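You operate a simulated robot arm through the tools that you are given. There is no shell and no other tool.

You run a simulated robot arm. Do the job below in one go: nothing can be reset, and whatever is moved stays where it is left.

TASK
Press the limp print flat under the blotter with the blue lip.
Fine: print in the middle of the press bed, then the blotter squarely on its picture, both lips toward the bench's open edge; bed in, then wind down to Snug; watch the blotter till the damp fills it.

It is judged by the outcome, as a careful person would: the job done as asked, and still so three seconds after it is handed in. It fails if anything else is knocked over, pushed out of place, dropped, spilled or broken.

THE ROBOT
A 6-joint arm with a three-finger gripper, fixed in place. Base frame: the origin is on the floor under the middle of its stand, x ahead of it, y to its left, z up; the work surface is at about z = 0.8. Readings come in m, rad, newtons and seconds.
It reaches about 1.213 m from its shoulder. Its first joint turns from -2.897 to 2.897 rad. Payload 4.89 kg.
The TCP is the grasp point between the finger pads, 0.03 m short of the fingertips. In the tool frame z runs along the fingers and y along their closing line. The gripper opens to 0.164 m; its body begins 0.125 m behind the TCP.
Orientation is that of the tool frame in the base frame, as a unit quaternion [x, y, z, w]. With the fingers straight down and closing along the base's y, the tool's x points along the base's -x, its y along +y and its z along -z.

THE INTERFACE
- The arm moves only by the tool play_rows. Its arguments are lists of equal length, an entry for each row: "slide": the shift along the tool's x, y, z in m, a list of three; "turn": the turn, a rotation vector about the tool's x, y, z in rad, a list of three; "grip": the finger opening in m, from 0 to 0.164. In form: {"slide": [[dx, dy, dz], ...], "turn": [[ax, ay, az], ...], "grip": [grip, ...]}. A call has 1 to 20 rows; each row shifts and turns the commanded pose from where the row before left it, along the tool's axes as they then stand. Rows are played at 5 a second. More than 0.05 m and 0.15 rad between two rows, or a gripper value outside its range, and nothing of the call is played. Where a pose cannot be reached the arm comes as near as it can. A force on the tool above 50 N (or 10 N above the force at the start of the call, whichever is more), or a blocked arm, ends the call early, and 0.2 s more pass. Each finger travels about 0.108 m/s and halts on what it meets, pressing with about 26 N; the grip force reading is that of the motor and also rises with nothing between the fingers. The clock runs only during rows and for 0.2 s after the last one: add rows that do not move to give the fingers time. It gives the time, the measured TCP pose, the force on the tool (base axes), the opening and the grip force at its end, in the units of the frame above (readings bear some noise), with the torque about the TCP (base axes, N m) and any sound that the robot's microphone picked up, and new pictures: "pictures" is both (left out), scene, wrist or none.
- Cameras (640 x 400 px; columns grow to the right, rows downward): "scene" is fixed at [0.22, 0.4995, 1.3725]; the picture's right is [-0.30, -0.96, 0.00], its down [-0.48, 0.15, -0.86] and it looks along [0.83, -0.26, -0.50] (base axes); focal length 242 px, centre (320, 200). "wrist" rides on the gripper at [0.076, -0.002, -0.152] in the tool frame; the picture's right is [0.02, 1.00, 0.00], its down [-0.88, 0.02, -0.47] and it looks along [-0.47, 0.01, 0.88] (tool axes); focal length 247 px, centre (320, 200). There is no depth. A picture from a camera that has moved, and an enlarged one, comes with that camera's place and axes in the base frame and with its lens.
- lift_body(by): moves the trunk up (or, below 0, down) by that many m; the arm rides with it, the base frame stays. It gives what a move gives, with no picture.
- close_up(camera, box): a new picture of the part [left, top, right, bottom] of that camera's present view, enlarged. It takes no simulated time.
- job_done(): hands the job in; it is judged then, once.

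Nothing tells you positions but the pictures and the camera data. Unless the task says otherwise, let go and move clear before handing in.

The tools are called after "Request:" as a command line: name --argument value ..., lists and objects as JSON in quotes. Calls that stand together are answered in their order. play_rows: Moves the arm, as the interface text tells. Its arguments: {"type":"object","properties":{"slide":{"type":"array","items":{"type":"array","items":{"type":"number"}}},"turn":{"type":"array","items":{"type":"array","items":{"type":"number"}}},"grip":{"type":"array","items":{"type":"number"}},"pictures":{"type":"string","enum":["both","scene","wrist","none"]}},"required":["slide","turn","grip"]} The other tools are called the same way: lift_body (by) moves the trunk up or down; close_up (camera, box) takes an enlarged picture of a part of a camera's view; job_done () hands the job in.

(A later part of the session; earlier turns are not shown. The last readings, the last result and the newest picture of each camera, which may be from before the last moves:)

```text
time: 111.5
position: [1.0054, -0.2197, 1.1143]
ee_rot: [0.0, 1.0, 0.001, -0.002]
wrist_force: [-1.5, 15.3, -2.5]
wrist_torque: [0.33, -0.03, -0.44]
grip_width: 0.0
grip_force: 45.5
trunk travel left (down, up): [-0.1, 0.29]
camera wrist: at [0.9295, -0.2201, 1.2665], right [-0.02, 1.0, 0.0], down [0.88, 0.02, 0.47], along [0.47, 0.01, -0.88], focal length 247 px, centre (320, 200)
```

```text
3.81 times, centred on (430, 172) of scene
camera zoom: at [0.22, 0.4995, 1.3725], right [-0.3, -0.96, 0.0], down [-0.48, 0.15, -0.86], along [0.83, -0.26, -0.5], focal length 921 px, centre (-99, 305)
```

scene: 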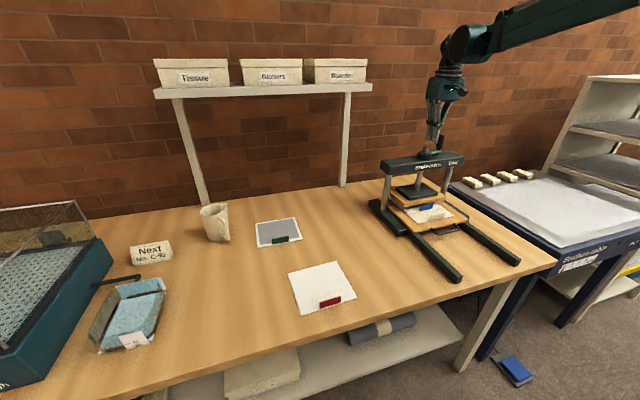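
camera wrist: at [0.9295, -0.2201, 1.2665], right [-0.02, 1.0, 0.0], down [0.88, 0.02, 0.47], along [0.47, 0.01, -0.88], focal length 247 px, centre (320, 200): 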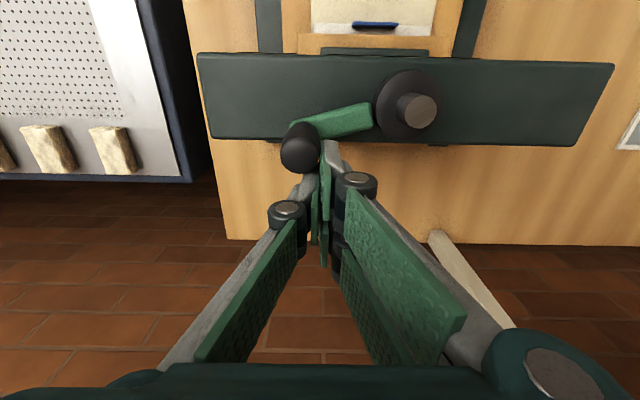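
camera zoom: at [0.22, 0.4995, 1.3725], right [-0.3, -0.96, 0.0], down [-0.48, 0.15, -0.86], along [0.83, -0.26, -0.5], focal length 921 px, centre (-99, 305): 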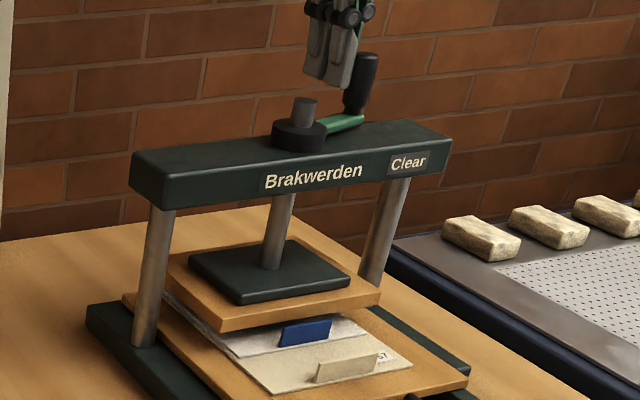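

Crank now near −76° with the fingers starting to bind, as predicted. I back off, lift, turn back −90°, and re-engage behind the knob on its +x side.

Request:
play_rows --slide '[[0, 0.004, 0], [0, 0, -0.02], [0, 0, -0.025], [0, 0, -0.02], [0, 0, 0], [0, 0, 0], [0, 0, 0], [0, 0, 0], [0, 0, 0], [0, 0, 0], [0, 0, 0], [0, 0, 0], [0, 0, 0], [0, 0, 0], [0, 0, 0], [-0.0057, -0.0116, 0], [0, 0, 0], [0, 0, 0]]' --turn '[[0, 0, 0], [0, 0, 0], [0, 0, 0], [0, 0, 0], [0, 0, -0.1428], [0, 0, -0.1428], [0, 0, -0.1428], [0, 0, -0.1428], [0, 0, -0.1428], [0, 0, -0.1428], [0, 0, -0.1428], [0, 0, -0.1428], [0, 0, -0.1428], [0, 0, -0.1428], [0, 0, -0.1428], [0, 0, 0], [0, 0, 0], [0, 0, 0]]' --grip '[0.0, 0.0, 0.0, 0.0, 0.0, 0.0, 0.0, 0.0, 0.0, 0.0, 0.0, 0.0, 0.0, 0.0, 0.0, 0.0, 0.0, 0.0]'

Request:
close_up --camera "wrist" --box '[180, 20, 460, 220]'

Request:
close_up --camera "scene" --box '[380, 120, 480, 225]'

```text
time: 115.3
position: [1.017, -0.2102, 1.1797]
ee_rot: [0.707, -0.707, -0.001, 0.001]
wrist_force: [0.9, -0.7, 0.2]
wrist_torque: [0.02, 0.03, -0.06]
grip_width: 0.0
grip_force: 45.0
trunk travel left (down, up): [-0.1, 0.29]
camera wrist: at [1.02, -0.2874, 1.3309], right [-1.0, -0.02, 0.0], down [-0.02, 0.88, 0.47], along [-0.01, 0.47, -0.88], focal length 247 px, centre (320, 200)
```

scene: 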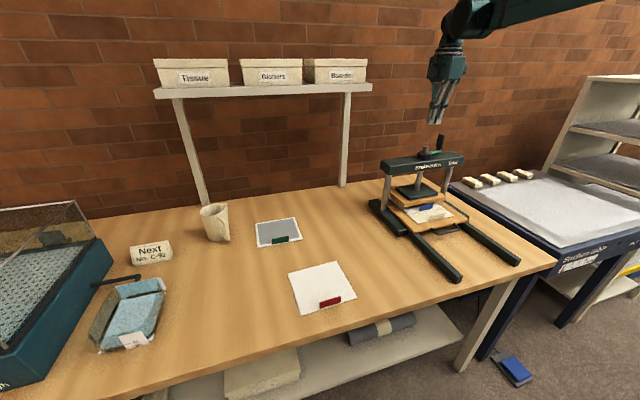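
wrist: 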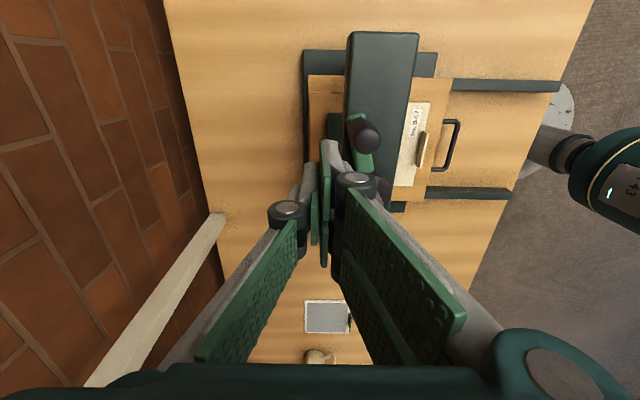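

```text
2.00 times, centred on (320, 120) of wrist
camera zoom: at [1.02, -0.2874, 1.3309], right [-1.0, -0.02, 0.0], down [-0.02, 0.88, 0.47], along [-0.01, 0.47, -0.88], focal length 494 px, centre (320, 360)
```

zoom: 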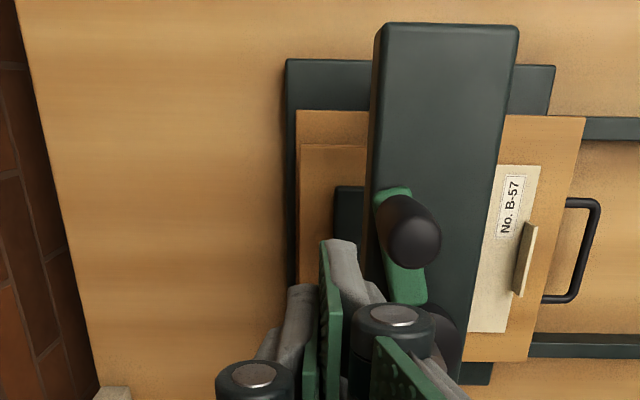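

```text
3.81 times, centred on (430, 172) of scene
camera zoom: at [0.22, 0.4995, 1.3725], right [-0.3, -0.96, 0.0], down [-0.48, 0.15, -0.86], along [0.83, -0.26, -0.5], focal length 921 px, centre (-99, 305)
```

zoom: 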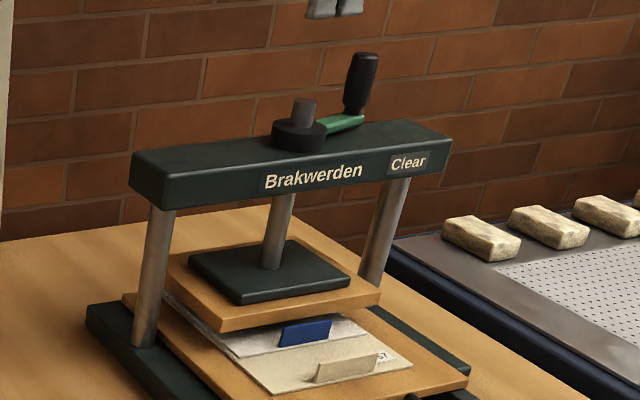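

Clear of the knob with ~10 mm. Lowering and pushing on.

Request:
play_rows --slide '[[0, 0, 0.025], [0, 0, 0.03], [0, 0, 0.01], [0.0061, 0.0065, 0], [0.0054, 0.0071, 0], [0.0045, 0.0076, 0], [0.0038, 0.0081, 0], [0.0029, 0.0084, 0], [0.002, 0.0086, 0], [0.0011, 0.0089, 0], [0.0001, 0.0089, 0], [-0.0007, 0.0088, 0], [0, 0, 0]]' --turn '[[0, 0, 0], [0, 0, 0], [0, 0, 0], [0, 0, 0], [0, 0, 0], [0, 0, 0], [0, 0, 0], [0, 0, 0], [0, 0, 0], [0, 0, 0], [0, 0, 0], [0, 0, 0], [0, 0, 0]]' --grip '[0.0, 0.0, 0.0, 0.0, 0.0, 0.0, 0.0, 0.0, 0.0, 0.0, 0.0, 0.0, 0.0]'

Request:
close_up --camera "wrist" --box '[180, 20, 460, 220]'

Request:
close_up --camera "scene" --box '[380, 120, 480, 225]'

```text
time: 118.2
position: [0.9443, -0.235, 1.1133]
ee_rot: [0.708, -0.707, -0.001, 0.001]
wrist_force: [2.3, 0.8, -0.2]
wrist_torque: [0.06, 0.06, -0.04]
grip_width: 0.0
grip_force: 45.5
trunk travel left (down, up): [-0.1, 0.29]
camera wrist: at [0.9467, -0.3123, 1.2663], right [-1.0, -0.02, 0.0], down [-0.02, 0.88, 0.47], along [-0.01, 0.47, -0.88], focal length 247 px, centre (320, 200)
```

scene: 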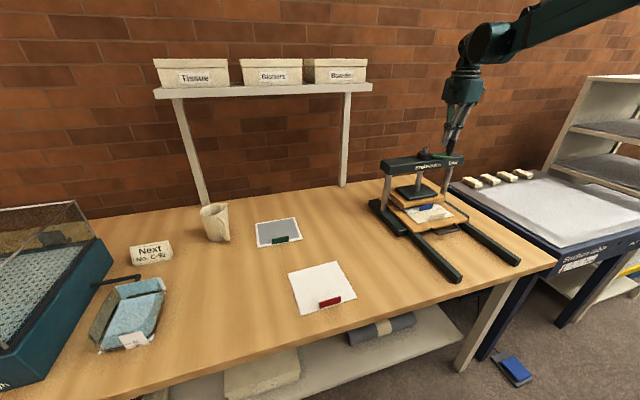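
wrist: 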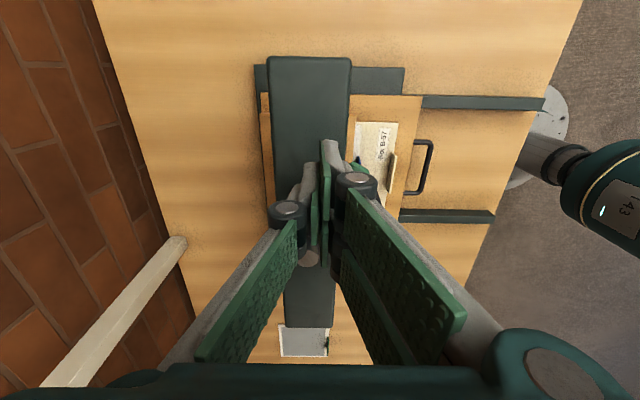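

```text
2.00 times, centred on (320, 120) of wrist
camera zoom: at [0.9467, -0.3123, 1.2663], right [-1.0, -0.02, 0.0], down [-0.02, 0.88, 0.47], along [-0.01, 0.47, -0.88], focal length 494 px, centre (320, 360)
```

zoom: 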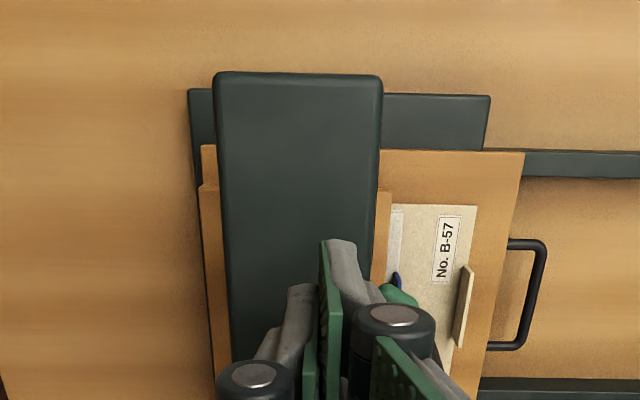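

```text
3.81 times, centred on (430, 172) of scene
camera zoom: at [0.22, 0.4995, 1.3725], right [-0.3, -0.96, 0.0], down [-0.48, 0.15, -0.86], along [0.83, -0.26, -0.5], focal length 921 px, centre (-99, 305)
```

zoom: 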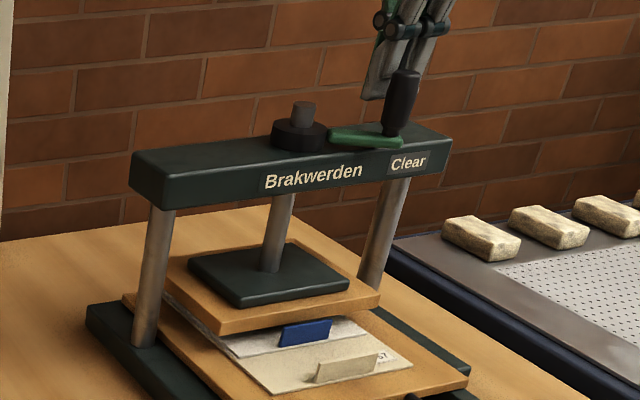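

Crank near −128°; platen gap roughly halved, still "Clear". Continuing.

Request:
play_rows --slide '[[-0.0017, 0.0088, 0], [-0.0026, 0.0085, 0], [-0.0035, 0.0082, 0], [-0.0043, 0.0077, 0], [-0.0051, 0.0073, 0], [-0.0059, 0.0067, 0], [-0.0065, 0.0061, 0], [-0.0071, 0.0054, 0], [-0.0076, 0.0045, 0], [-0.0081, 0.0038, 0], [0, 0, 0]]' --turn '[[0, 0, 0], [0, 0, 0], [0, 0, 0], [0, 0, 0], [0, 0, 0], [0, 0, 0], [0, 0, 0], [0, 0, 0], [0, 0, 0], [0, 0, 0], [0, 0, 0]]' --grip '[0.0, 0.0, 0.0, 0.0, 0.0, 0.0, 0.0, 0.0, 0.0, 0.0, 0.0]'

Request:
close_up --camera "wrist" --box '[180, 20, 460, 220]'

Request:
close_up --camera "scene" --box '[380, 120, 480, 225]'

```text
time: 120.5
position: [0.876, -0.1847, 1.1162]
ee_rot: [-0.707, 0.707, 0.002, -0.001]
wrist_force: [-0.9, -2.2, 0.3]
wrist_torque: [-0.02, -0.03, -0.01]
grip_width: 0.0
grip_force: 45.3
trunk travel left (down, up): [-0.1, 0.29]
camera wrist: at [0.8789, -0.2602, 1.2667], right [-1.0, -0.02, 0.0], down [-0.02, 0.88, 0.47], along [-0.01, 0.47, -0.88], focal length 247 px, centre (320, 200)
```

scene: 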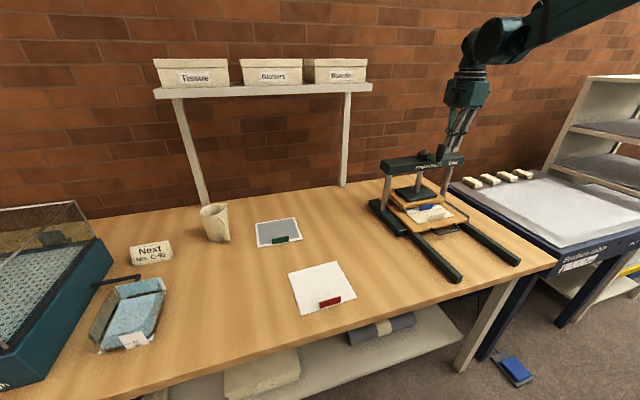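
wrist: 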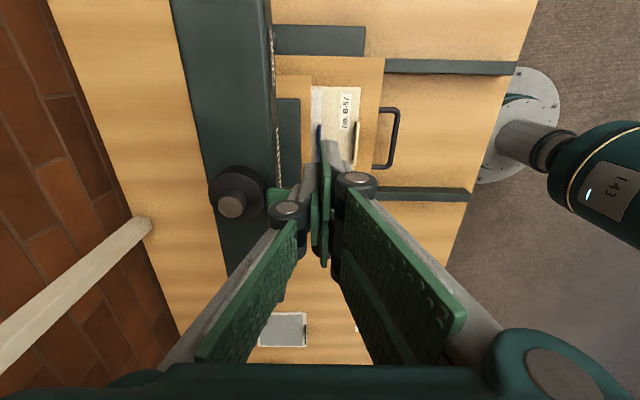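

```text
2.00 times, centred on (320, 120) of wrist
camera zoom: at [0.8789, -0.2602, 1.2667], right [-1.0, -0.02, 0.0], down [-0.02, 0.88, 0.47], along [-0.01, 0.47, -0.88], focal length 494 px, centre (320, 360)
```

zoom: 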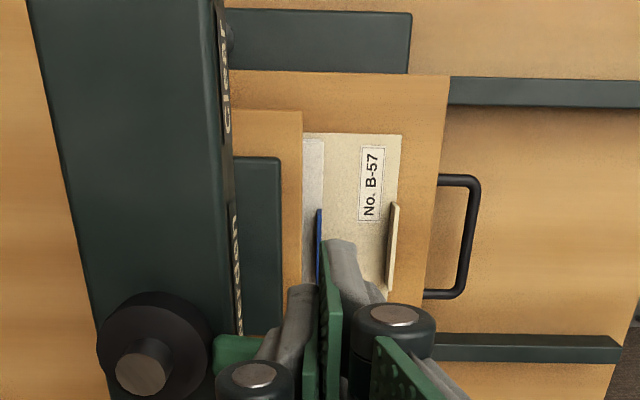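

```text
3.81 times, centred on (430, 172) of scene
camera zoom: at [0.22, 0.4995, 1.3725], right [-0.3, -0.96, 0.0], down [-0.48, 0.15, -0.86], along [0.83, -0.26, -0.5], focal length 921 px, centre (-99, 305)
```

zoom: 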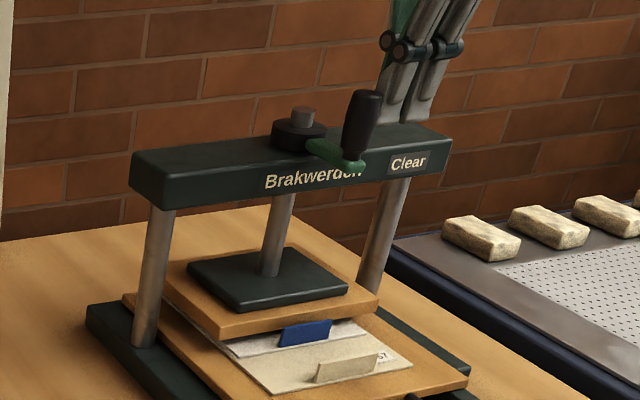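

One full turn done; the platen is close to the blotter and its lip clears the platen's front edge by ~12 mm. Continuing in smaller portions, watching the readout.

Request:
play_rows --slide '[[-0.0084, 0.0029, 0], [-0.0086, 0.002, 0], [-0.0089, 0.0011, 0], [-0.0089, 0.0001, 0], [-0.0088, -0.0007, 0], [-0.0088, -0.0017, 0], [-0.0085, -0.0026, 0], [0, 0, 0]]' --turn '[[0, 0, 0], [0, 0, 0], [0, 0, 0], [0, 0, 0], [0, 0, 0], [0, 0, 0], [0, 0, 0], [0, 0, 0]]' --grip '[0.0, 0.0, 0.0, 0.0, 0.0, 0.0, 0.0, 0.0]'

Request:
close_up --camera "scene" --box '[380, 120, 480, 225]'

Request:
close_up --camera "scene" --box '[390, 180, 450, 225]'

```text
time: 122.3
position: [0.876, -0.1227, 1.1158]
ee_rot: [0.708, -0.706, -0.001, 0.0]
wrist_force: [-2.4, -0.1, -1.0]
wrist_torque: [-0.04, 0.07, 0.07]
grip_width: 0.0002
grip_force: 44.9
trunk travel left (down, up): [-0.1, 0.29]
camera wrist: at [0.8784, -0.199, 1.2671], right [-1.0, -0.02, 0.0], down [-0.02, 0.88, 0.47], along [-0.01, 0.47, -0.88], focal length 247 px, centre (320, 200)
```

scene: 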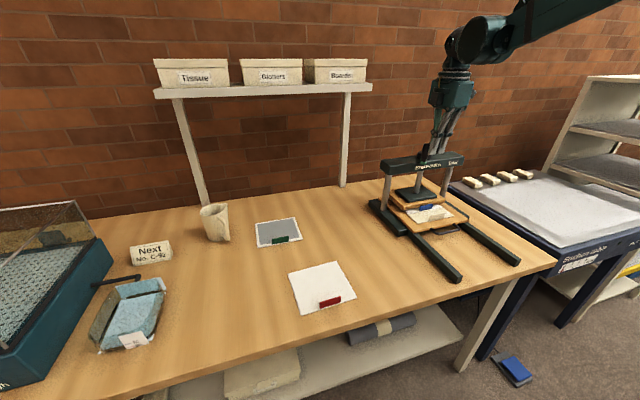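
wrist: 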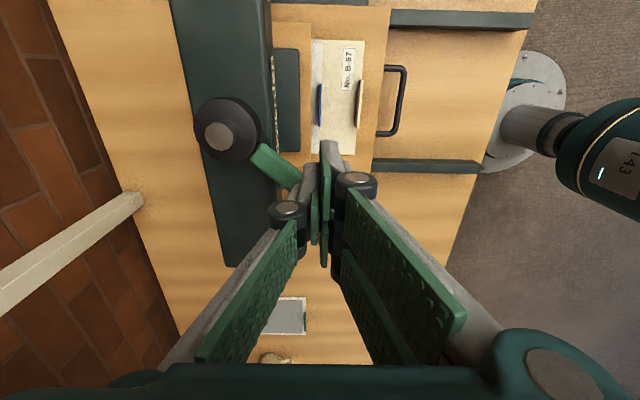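

```text
3.81 times, centred on (430, 172) of scene
camera zoom: at [0.22, 0.4995, 1.3725], right [-0.3, -0.96, 0.0], down [-0.48, 0.15, -0.86], along [0.83, -0.26, -0.5], focal length 921 px, centre (-99, 305)
```

zoom: 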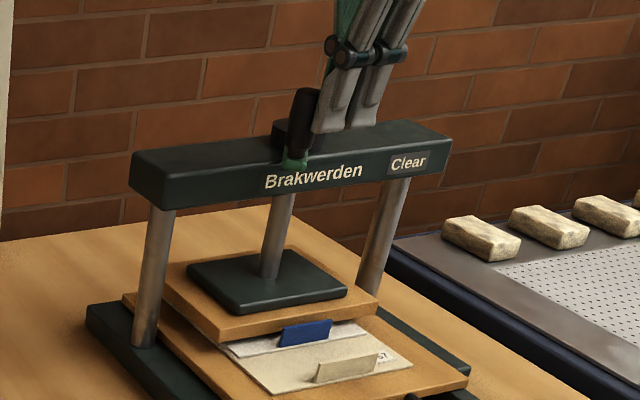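

```text
8.89 times, centred on (420, 202) of scene
camera zoom: at [0.22, 0.4995, 1.3725], right [-0.3, -0.96, 0.0], down [-0.48, 0.15, -0.86], along [0.83, -0.26, -0.5], focal length 2149 px, centre (-569, 178)
```

zoom: 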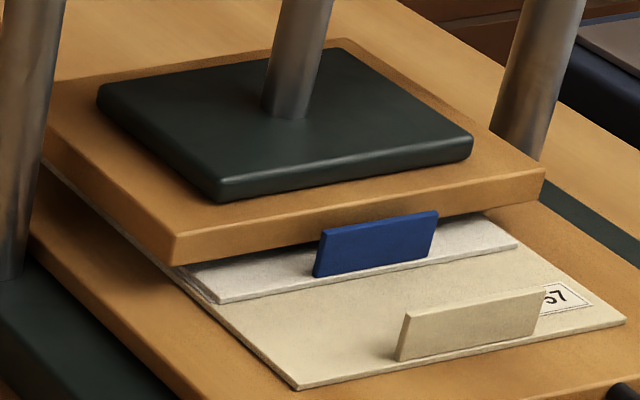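

Only about a centimetre of gap remains. Going on in short steps.

Request:
play_rows --slide '[[-0.0082, -0.0035, 0], [-0.0077, -0.0043, 0], [-0.0073, -0.0051, 0], [-0.0067, -0.0059, 0], [-0.0061, -0.0065, 0], [0, 0, 0]]' --turn '[[0, 0, 0], [0, 0, 0], [0, 0, 0], [0, 0, 0], [0, 0, 0], [0, 0, 0]]' --grip '[0.0, 0.0, 0.0, 0.0, 0.0, 0.0]'

Request:
close_up --camera "scene" --box '[380, 120, 480, 225]'

Request:
close_up --camera "scene" --box '[390, 180, 450, 225]'

```text
time: 123.8
position: [0.901, -0.0864, 1.1153]
ee_rot: [-0.706, 0.708, 0.001, 0.0]
wrist_force: [-1.9, -1.1, 0.9]
wrist_torque: [0.01, -0.02, 0.0]
grip_width: 0.0
grip_force: 44.6
trunk travel left (down, up): [-0.1, 0.29]
camera wrist: at [0.9038, -0.1632, 1.2666], right [-1.0, -0.02, 0.0], down [-0.02, 0.88, 0.47], along [-0.01, 0.47, -0.88], focal length 247 px, centre (320, 200)
```

scene: 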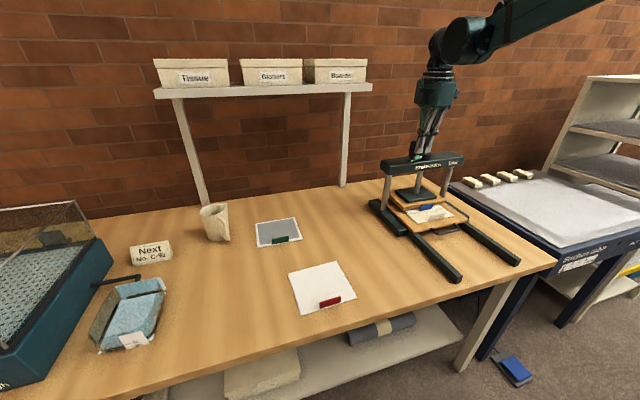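
wrist: 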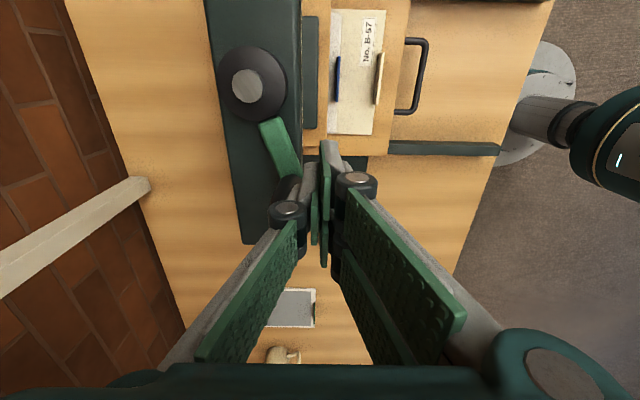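

```text
3.81 times, centred on (430, 172) of scene
camera zoom: at [0.22, 0.4995, 1.3725], right [-0.3, -0.96, 0.0], down [-0.48, 0.15, -0.86], along [0.83, -0.26, -0.5], focal length 921 px, centre (-99, 305)
```

zoom: 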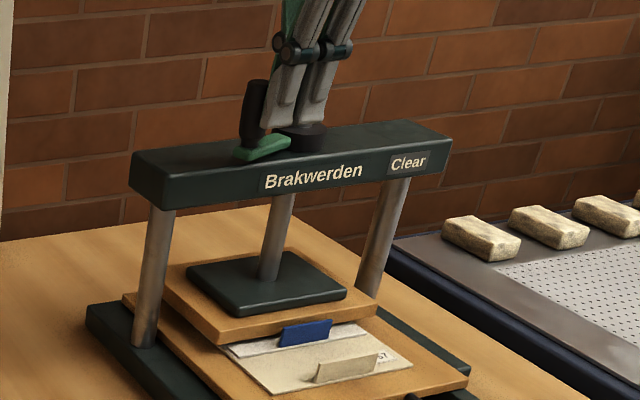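

```text
8.89 times, centred on (420, 202) of scene
camera zoom: at [0.22, 0.4995, 1.3725], right [-0.3, -0.96, 0.0], down [-0.48, 0.15, -0.86], along [0.83, -0.26, -0.5], focal length 2149 px, centre (-569, 178)
```

zoom: 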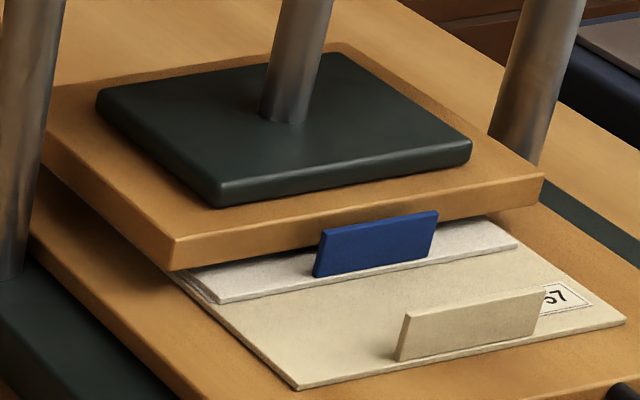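

Still "Clear", gap shrinking steadily (~3 mm per 36°). Continuing.

Request:
play_rows --slide '[[-0.0054, -0.0071, 0], [-0.0045, -0.0076, 0], [-0.0038, -0.0081, 0], [-0.0029, -0.0084, 0], [-0.002, -0.0086, 0], [0, 0, 0]]' --turn '[[0, 0, 0], [0, 0, 0], [0, 0, 0], [0, 0, 0], [0, 0, 0], [0, 0, 0]]' --grip '[0.0, 0.0, 0.0, 0.0, 0.0, 0.0]'

Request:
close_up --camera "scene" --box '[380, 120, 480, 225]'

Request:
close_up --camera "scene" --box '[390, 180, 450, 225]'

```text
time: 125.2
position: [0.9413, -0.0655, 1.1163]
ee_rot: [0.707, -0.707, -0.002, 0.0]
wrist_force: [-1.5, 0.7, 1.0]
wrist_torque: [0.02, -0.05, 0.02]
grip_width: 0.0002
grip_force: 45.2
trunk travel left (down, up): [-0.1, 0.29]
camera wrist: at [0.9432, -0.143, 1.2672], right [-1.0, -0.02, 0.0], down [-0.02, 0.88, 0.47], along [-0.01, 0.47, -0.88], focal length 247 px, centre (320, 200)
```

scene: 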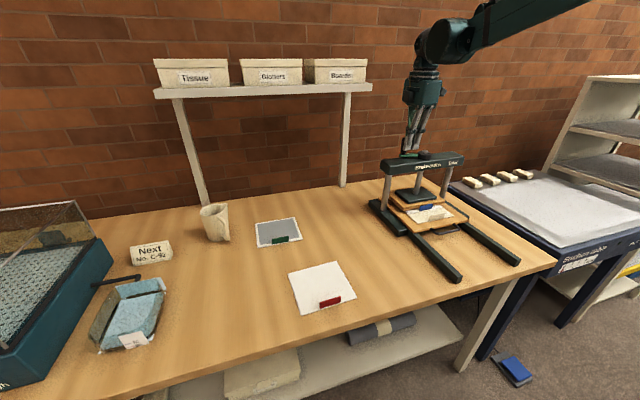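
wrist: 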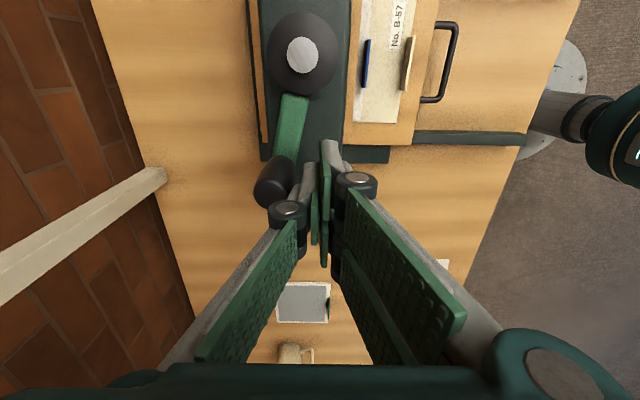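

```text
3.81 times, centred on (430, 172) of scene
camera zoom: at [0.22, 0.4995, 1.3725], right [-0.3, -0.96, 0.0], down [-0.48, 0.15, -0.86], along [0.83, -0.26, -0.5], focal length 921 px, centre (-99, 305)
```

zoom: 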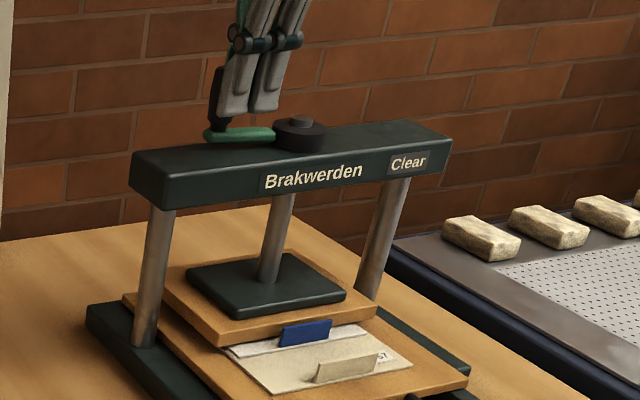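

```text
8.89 times, centred on (420, 202) of scene
camera zoom: at [0.22, 0.4995, 1.3725], right [-0.3, -0.96, 0.0], down [-0.48, 0.15, -0.86], along [0.83, -0.26, -0.5], focal length 2149 px, centre (-569, 178)
```

zoom: 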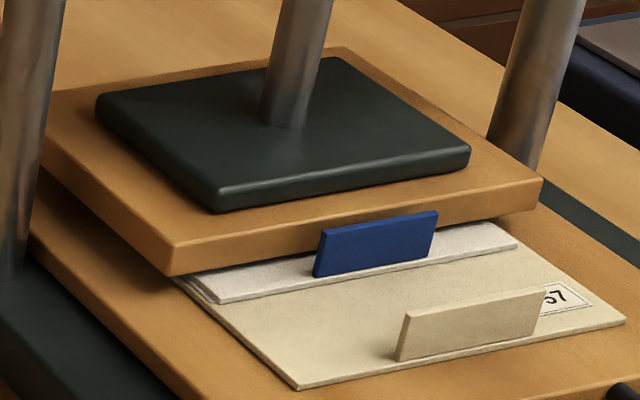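

Request:
play_rows --slide '[[-0.0011, -0.0089, 0], [-0.0001, -0.0089, 0], [0.0007, -0.0088, 0], [0.0017, -0.0088, 0], [0.0026, -0.0085, 0], [0, 0, 0]]' --turn '[[0, 0, 0], [0, 0, 0], [0, 0, 0], [0, 0, 0], [0, 0, 0], [0, 0, 0]]' --grip '[0.0, 0.0, 0.0, 0.0, 0.0, 0.0]'

Request:
close_up --camera "scene" --box '[380, 120, 480, 225]'

Request:
close_up --camera "scene" --box '[390, 180, 450, 225]'

```text
time: 126.5
position: [0.9857, -0.0708, 1.1162]
ee_rot: [-0.707, 0.707, 0.002, -0.001]
wrist_force: [-2.1, 2.2, -1.3]
wrist_torque: [-0.01, -0.01, 0.04]
grip_width: 0.0
grip_force: 44.9
trunk travel left (down, up): [-0.1, 0.29]
camera wrist: at [0.9878, -0.1469, 1.2668], right [-1.0, -0.02, 0.0], down [-0.02, 0.88, 0.47], along [-0.01, 0.47, -0.88], focal length 247 px, centre (320, 200)
```

scene: 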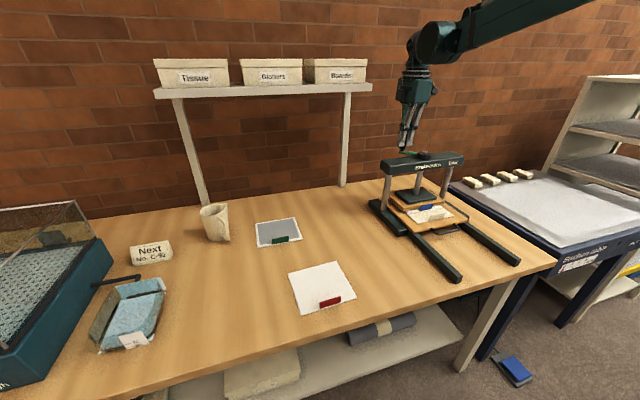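
wrist: 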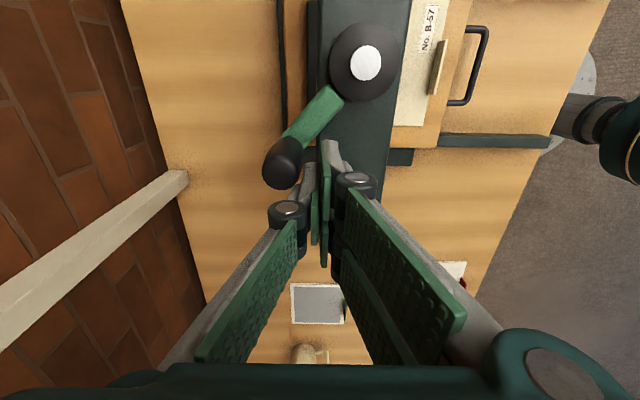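

```text
3.81 times, centred on (430, 172) of scene
camera zoom: at [0.22, 0.4995, 1.3725], right [-0.3, -0.96, 0.0], down [-0.48, 0.15, -0.86], along [0.83, -0.26, -0.5], focal length 921 px, centre (-99, 305)
```

zoom: 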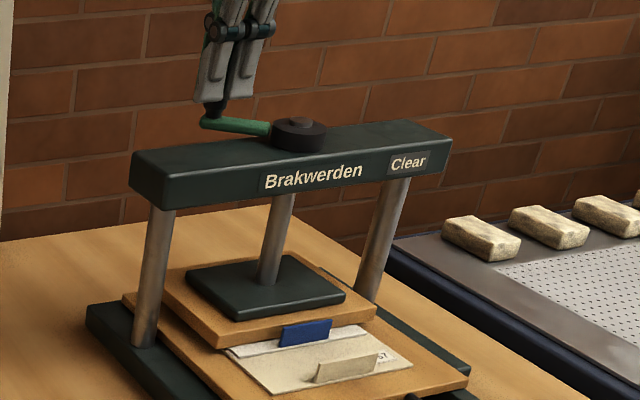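

```text
8.89 times, centred on (420, 202) of scene
camera zoom: at [0.22, 0.4995, 1.3725], right [-0.3, -0.96, 0.0], down [-0.48, 0.15, -0.86], along [0.83, -0.26, -0.5], focal length 2149 px, centre (-569, 178)
```

zoom: 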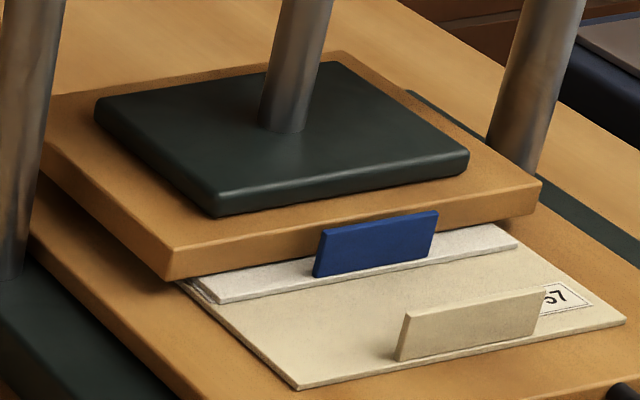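

Still "Clear". Next portion.

Request:
play_rows --slide '[[0.0035, -0.0082, 0], [0.0043, -0.0077, 0], [0.0051, -0.0073, 0], [0.0059, -0.0067, 0], [0, 0, 0]]' --turn '[[0, 0, 0], [0, 0, 0], [0, 0, 0], [0, 0, 0], [0, 0, 0]]' --grip '[0.0, 0.0, 0.0, 0.0, 0.0]'

Request:
close_up --camera "scene" --box '[380, 120, 480, 225]'

Request:
close_up --camera "scene" --box '[390, 180, 450, 225]'

```text
time: 127.8
position: [1.0156, -0.0895, 1.1161]
ee_rot: [-0.707, 0.707, 0.001, 0.0]
wrist_force: [-1.3, 4.1, -0.3]
wrist_torque: [-0.01, -0.03, 0.06]
grip_width: 0.0003
grip_force: 45.0
trunk travel left (down, up): [-0.1, 0.29]
camera wrist: at [1.0174, -0.1666, 1.2668], right [-1.0, -0.02, 0.0], down [-0.02, 0.88, 0.47], along [-0.01, 0.47, -0.88], focal length 247 px, centre (320, 200)
```

scene: 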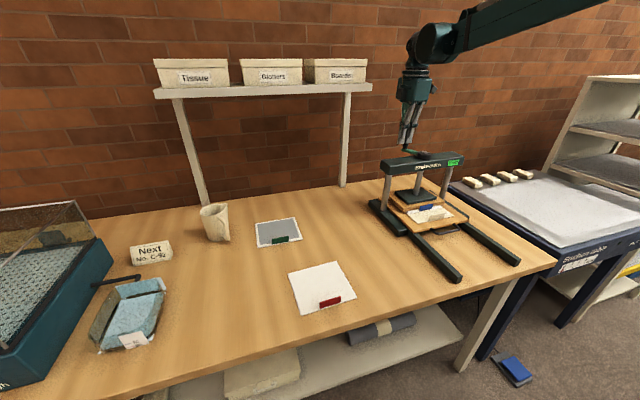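
wrist: 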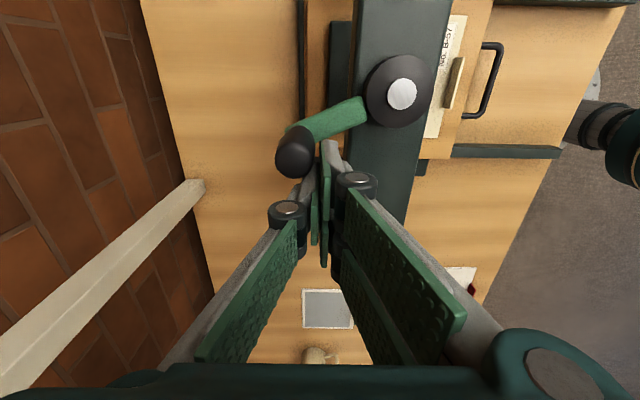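

```text
3.81 times, centred on (430, 172) of scene
camera zoom: at [0.22, 0.4995, 1.3725], right [-0.3, -0.96, 0.0], down [-0.48, 0.15, -0.86], along [0.83, -0.26, -0.5], focal length 921 px, centre (-99, 305)
```

zoom: 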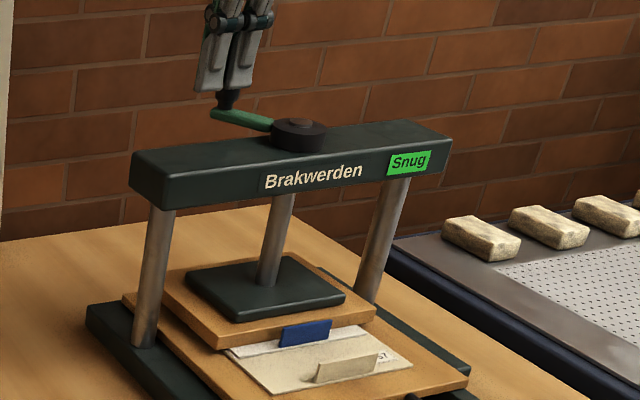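

```text
8.89 times, centred on (420, 202) of scene
camera zoom: at [0.22, 0.4995, 1.3725], right [-0.3, -0.96, 0.0], down [-0.48, 0.15, -0.86], along [0.83, -0.26, -0.5], focal length 2149 px, centre (-569, 178)
```

zoom: 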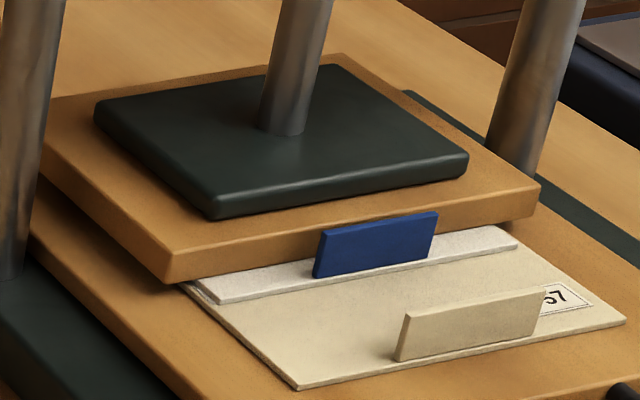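

The readout has turned green: "Snug". I stop winding, back the fingers off the knob and rise clear.

Request:
play_rows --slide '[[-0.004, 0.004, 0], [-0.005, 0.005, 0], [0, 0, -0.02], [0, 0, -0.03], [0, 0, -0.03], [0, 0, 0]]' --turn '[[0, 0, 0], [0, 0, 0], [0, 0, 0], [0, 0, 0], [0, 0, 0], [0, 0, 0]]' --grip '[0.0, 0.0, 0.0, 0.0, 0.0, 0.0]'

Request:
close_up --camera "scene" --box '[380, 120, 480, 225]'

Request:
close_up --camera "scene" --box '[390, 180, 450, 225]'

```text
time: 129.2
position: [1.0083, -0.083, 1.1948]
ee_rot: [-0.707, 0.707, 0.002, 0.0]
wrist_force: [-0.2, 0.2, 0.4]
wrist_torque: [-0.01, -0.05, 0.0]
grip_width: 0.0002
grip_force: 44.7
trunk travel left (down, up): [-0.1, 0.29]
camera wrist: at [1.0093, -0.1587, 1.3465], right [-1.0, -0.02, 0.0], down [-0.02, 0.88, 0.47], along [-0.01, 0.47, -0.88], focal length 247 px, centre (320, 200)
```

scene: 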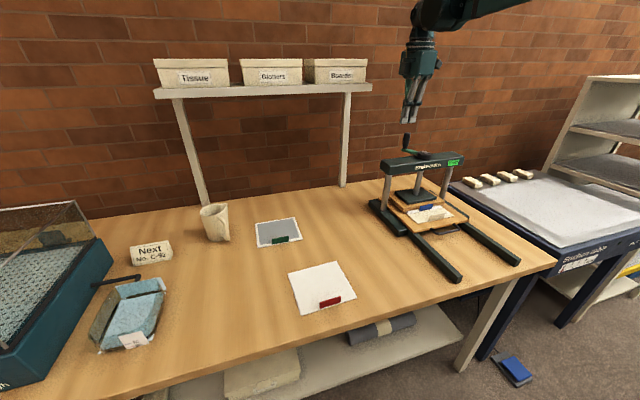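
wrist: 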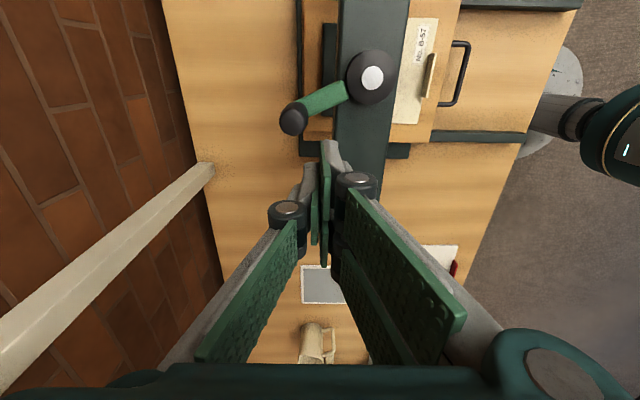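

```text
3.81 times, centred on (430, 172) of scene
camera zoom: at [0.22, 0.4995, 1.3725], right [-0.3, -0.96, 0.0], down [-0.48, 0.15, -0.86], along [0.83, -0.26, -0.5], focal length 921 px, centre (-99, 305)
```

zoom: 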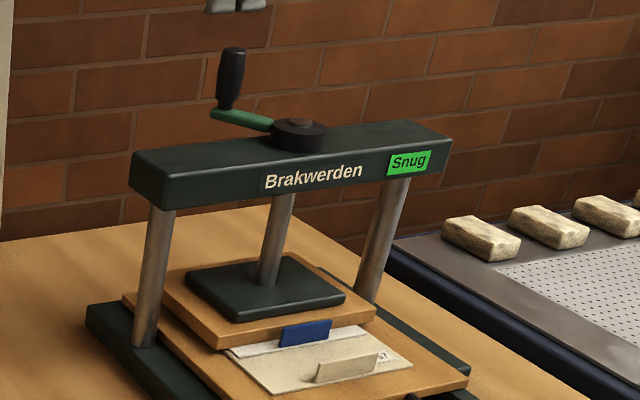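

```text
8.89 times, centred on (420, 202) of scene
camera zoom: at [0.22, 0.4995, 1.3725], right [-0.3, -0.96, 0.0], down [-0.48, 0.15, -0.86], along [0.83, -0.26, -0.5], focal length 2149 px, centre (-569, 178)
```

zoom: 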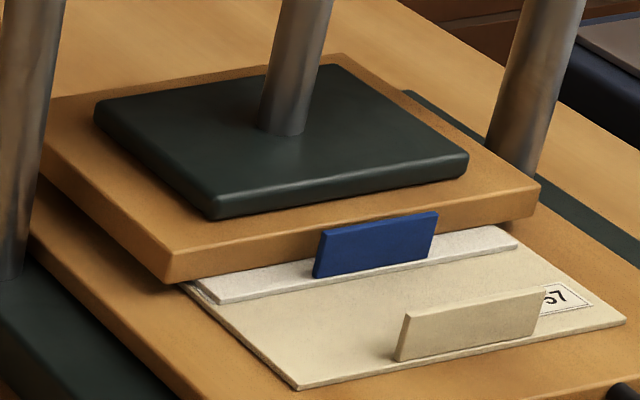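

Snug holds with the arm clear. I retreat to a parked position and then watch the blotter.

Request:
play_rows --slide '[[0, 0, -0.04], [0, 0, -0.04], [0, 0.02, -0.02], [0.01, 0.045, 0], [0.01, 0.045, 0], [0.01, 0.045, 0], [0.01, 0.045, 0], [0.01, 0.045, 0], [0.01, 0.045, 0], [0, 0.04, 0], [0, 0, 0], [0, 0, 0]]' --turn '[[0, 0, 0], [0, 0, 0], [0, 0, 0], [0, 0, 0], [0, 0, 0], [0, 0, 0], [0, 0, 0], [0, 0, 0], [0, 0, 0], [0, 0, 0], [0, 0, 0], [0, 0, 0]]' --grip '[0.0, 0.0, 0.0, 0.0, 0.0, 0.0, 0.0, 0.03, 0.03, 0.03, 0.03, 0.03]'

Request:
close_up --camera "scene" --box '[390, 180, 450, 225]'

Request:
close_up --camera "wrist" --box '[0, 0, 320, 200]'

```text
time: 131.8
position: [0.6759, -0.1395, 1.2977]
ee_rot: [-0.707, 0.708, 0.002, -0.001]
wrist_force: [-1.2, -0.2, 0.5]
wrist_torque: [0.01, -0.15, 0.0]
grip_width: 0.03
grip_force: 0.1
trunk travel left (down, up): [-0.1, 0.29]
camera wrist: at [0.6775, -0.2161, 1.4481], right [-1.0, -0.02, 0.0], down [-0.02, 0.88, 0.47], along [-0.01, 0.47, -0.88], focal length 247 px, centre (320, 200)
```

scene: 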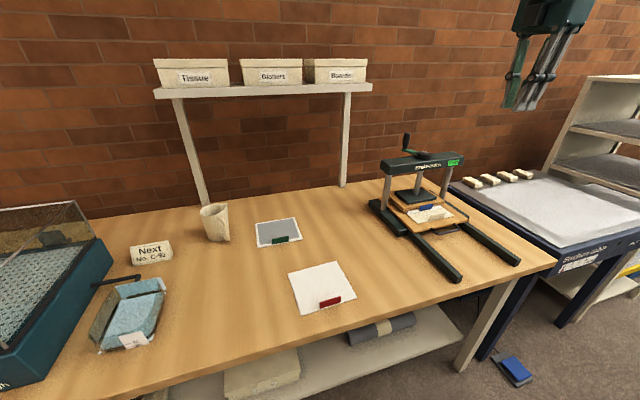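
wrist: 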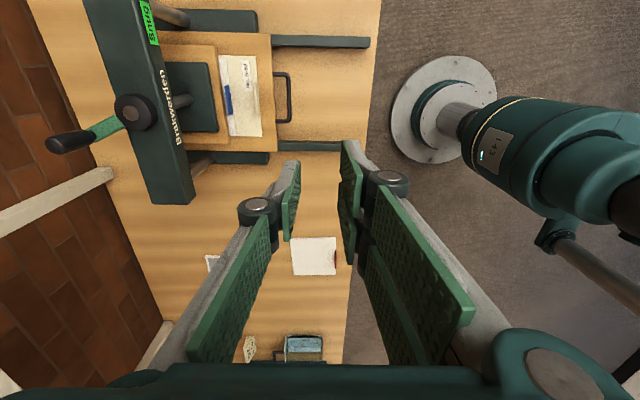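

```text
8.89 times, centred on (420, 202) of scene
camera zoom: at [0.22, 0.4995, 1.3725], right [-0.3, -0.96, 0.0], down [-0.48, 0.15, -0.86], along [0.83, -0.26, -0.5], focal length 2149 px, centre (-569, 178)
```

zoom: 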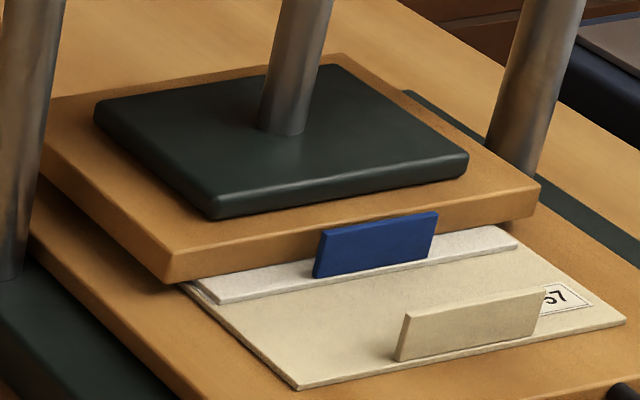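

```text
2.00 times, centred on (160, 100) of wrist
camera zoom: at [0.6775, -0.2161, 1.4481], right [-1.0, -0.02, 0.0], down [-0.02, 0.88, 0.47], along [-0.01, 0.47, -0.88], focal length 494 px, centre (640, 400)
```

zoom: 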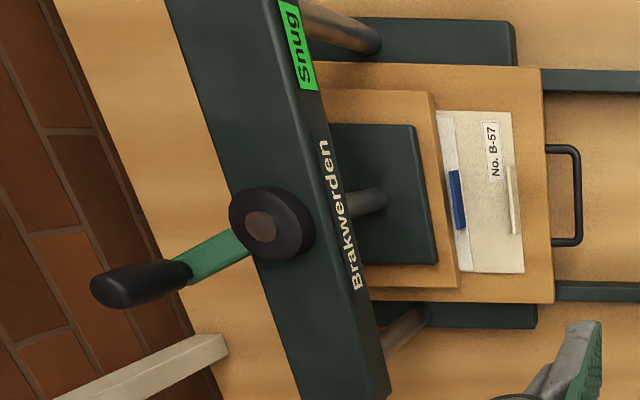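

Readout shows "Snug"; the visible front strip of the blotter is still white. I wait and watch it.

Request:
play_rows --slide '[[0, 0, 0], [0, 0, 0], [0, 0, 0], [0, 0, 0], [0, 0, 0], [0, 0, 0], [0, 0, 0], [0, 0, 0], [0, 0, 0], [0, 0, 0], [0, 0, 0], [0, 0, 0], [0, 0, 0], [0, 0, 0], [0, 0, 0], [0, 0, 0], [0, 0, 0], [0, 0, 0], [0, 0, 0], [0, 0, 0]]' --turn '[[0, 0, 0], [0, 0, 0], [0, 0, 0], [0, 0, 0], [0, 0, 0], [0, 0, 0], [0, 0, 0], [0, 0, 0], [0, 0, 0], [0, 0, 0], [0, 0, 0], [0, 0, 0], [0, 0, 0], [0, 0, 0], [0, 0, 0], [0, 0, 0], [0, 0, 0], [0, 0, 0], [0, 0, 0], [0, 0, 0]]' --grip '[0.03, 0.03, 0.03, 0.03, 0.03, 0.03, 0.03, 0.03, 0.03, 0.03, 0.03, 0.03, 0.03, 0.03, 0.03, 0.03, 0.03, 0.03, 0.03, 0.03]' --pictures "scene"

Request:
close_up --camera "scene" --box '[390, 180, 450, 225]'

```text
time: 135.9
position: [0.6756, -0.14, 1.2975]
ee_rot: [-0.707, 0.707, 0.001, 0.0]
wrist_force: [1.0, 0.2, 0.1]
wrist_torque: [0.02, -0.01, -0.04]
grip_width: 0.0299
grip_force: 0.0
trunk travel left (down, up): [-0.1, 0.29]
```

scene: 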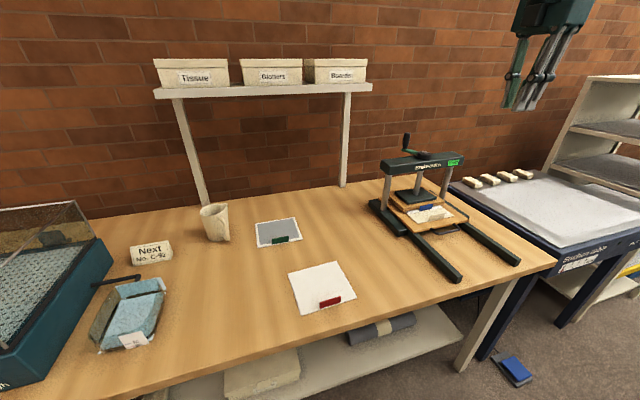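

```text
8.89 times, centred on (420, 202) of scene
camera zoom: at [0.22, 0.4995, 1.3725], right [-0.3, -0.96, 0.0], down [-0.48, 0.15, -0.86], along [0.83, -0.26, -0.5], focal length 2149 px, centre (-569, 178)
```

zoom: 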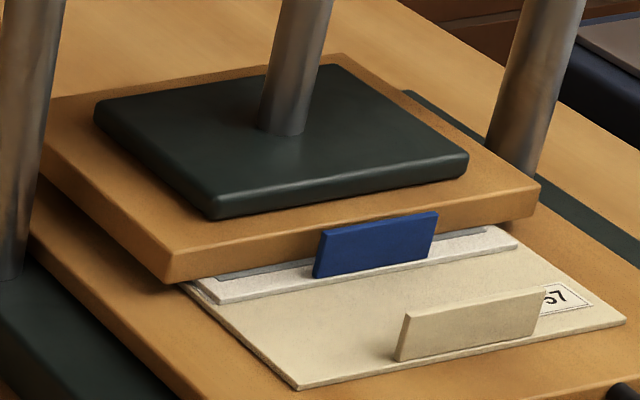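

A grey damp area is now creeping out from under the platen. I keep waiting.

Request:
play_rows --slide '[[0, 0, 0], [0, 0, 0], [0, 0, 0], [0, 0, 0], [0, 0, 0], [0, 0, 0], [0, 0, 0], [0, 0, 0], [0, 0, 0], [0, 0, 0]]' --turn '[[0, 0, 0], [0, 0, 0], [0, 0, 0], [0, 0, 0], [0, 0, 0], [0, 0, 0], [0, 0, 0], [0, 0, 0], [0, 0, 0], [0, 0, 0]]' --grip '[0.03, 0.03, 0.03, 0.03, 0.03, 0.03, 0.03, 0.03, 0.03, 0.03]' --pictures "scene"

Request:
close_up --camera "scene" --box '[390, 180, 450, 225]'

Request:
close_up --camera "wrist" --box '[150, 20, 300, 160]'

```text
time: 138.2
position: [0.6761, -0.1391, 1.2972]
ee_rot: [-0.707, 0.707, 0.002, 0.0]
wrist_force: [0.4, 0.1, -0.6]
wrist_torque: [0.01, 0.0, -0.01]
grip_width: 0.0298
grip_force: 0.1
trunk travel left (down, up): [-0.1, 0.29]
```

scene: 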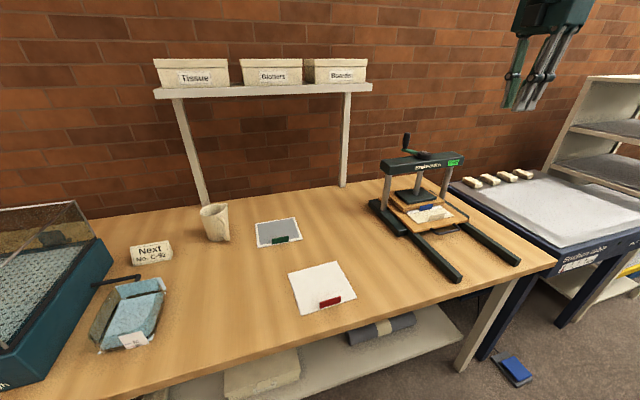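

```text
8.89 times, centred on (420, 202) of scene
camera zoom: at [0.22, 0.4995, 1.3725], right [-0.3, -0.96, 0.0], down [-0.48, 0.15, -0.86], along [0.83, -0.26, -0.5], focal length 2149 px, centre (-569, 178)
```

zoom: 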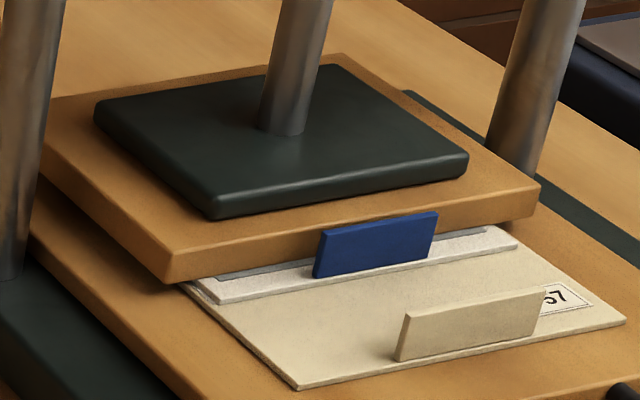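

```text
2.86 times, centred on (225, 90) of wrist
camera zoom: at [0.6783, -0.2161, 1.4478], right [-1.0, -0.02, 0.0], down [-0.02, 0.88, 0.47], along [-0.01, 0.47, -0.88], focal length 706 px, centre (591, 514)
```

zoom: 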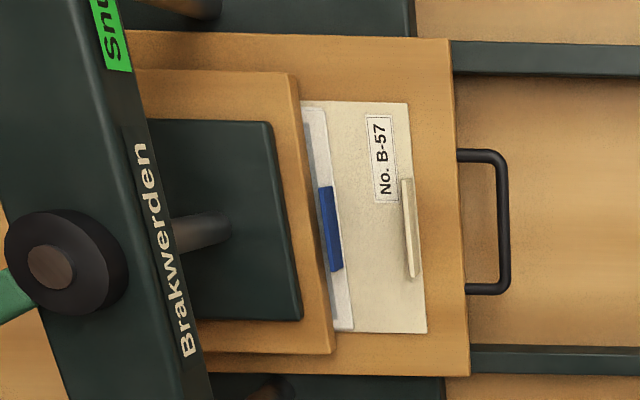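

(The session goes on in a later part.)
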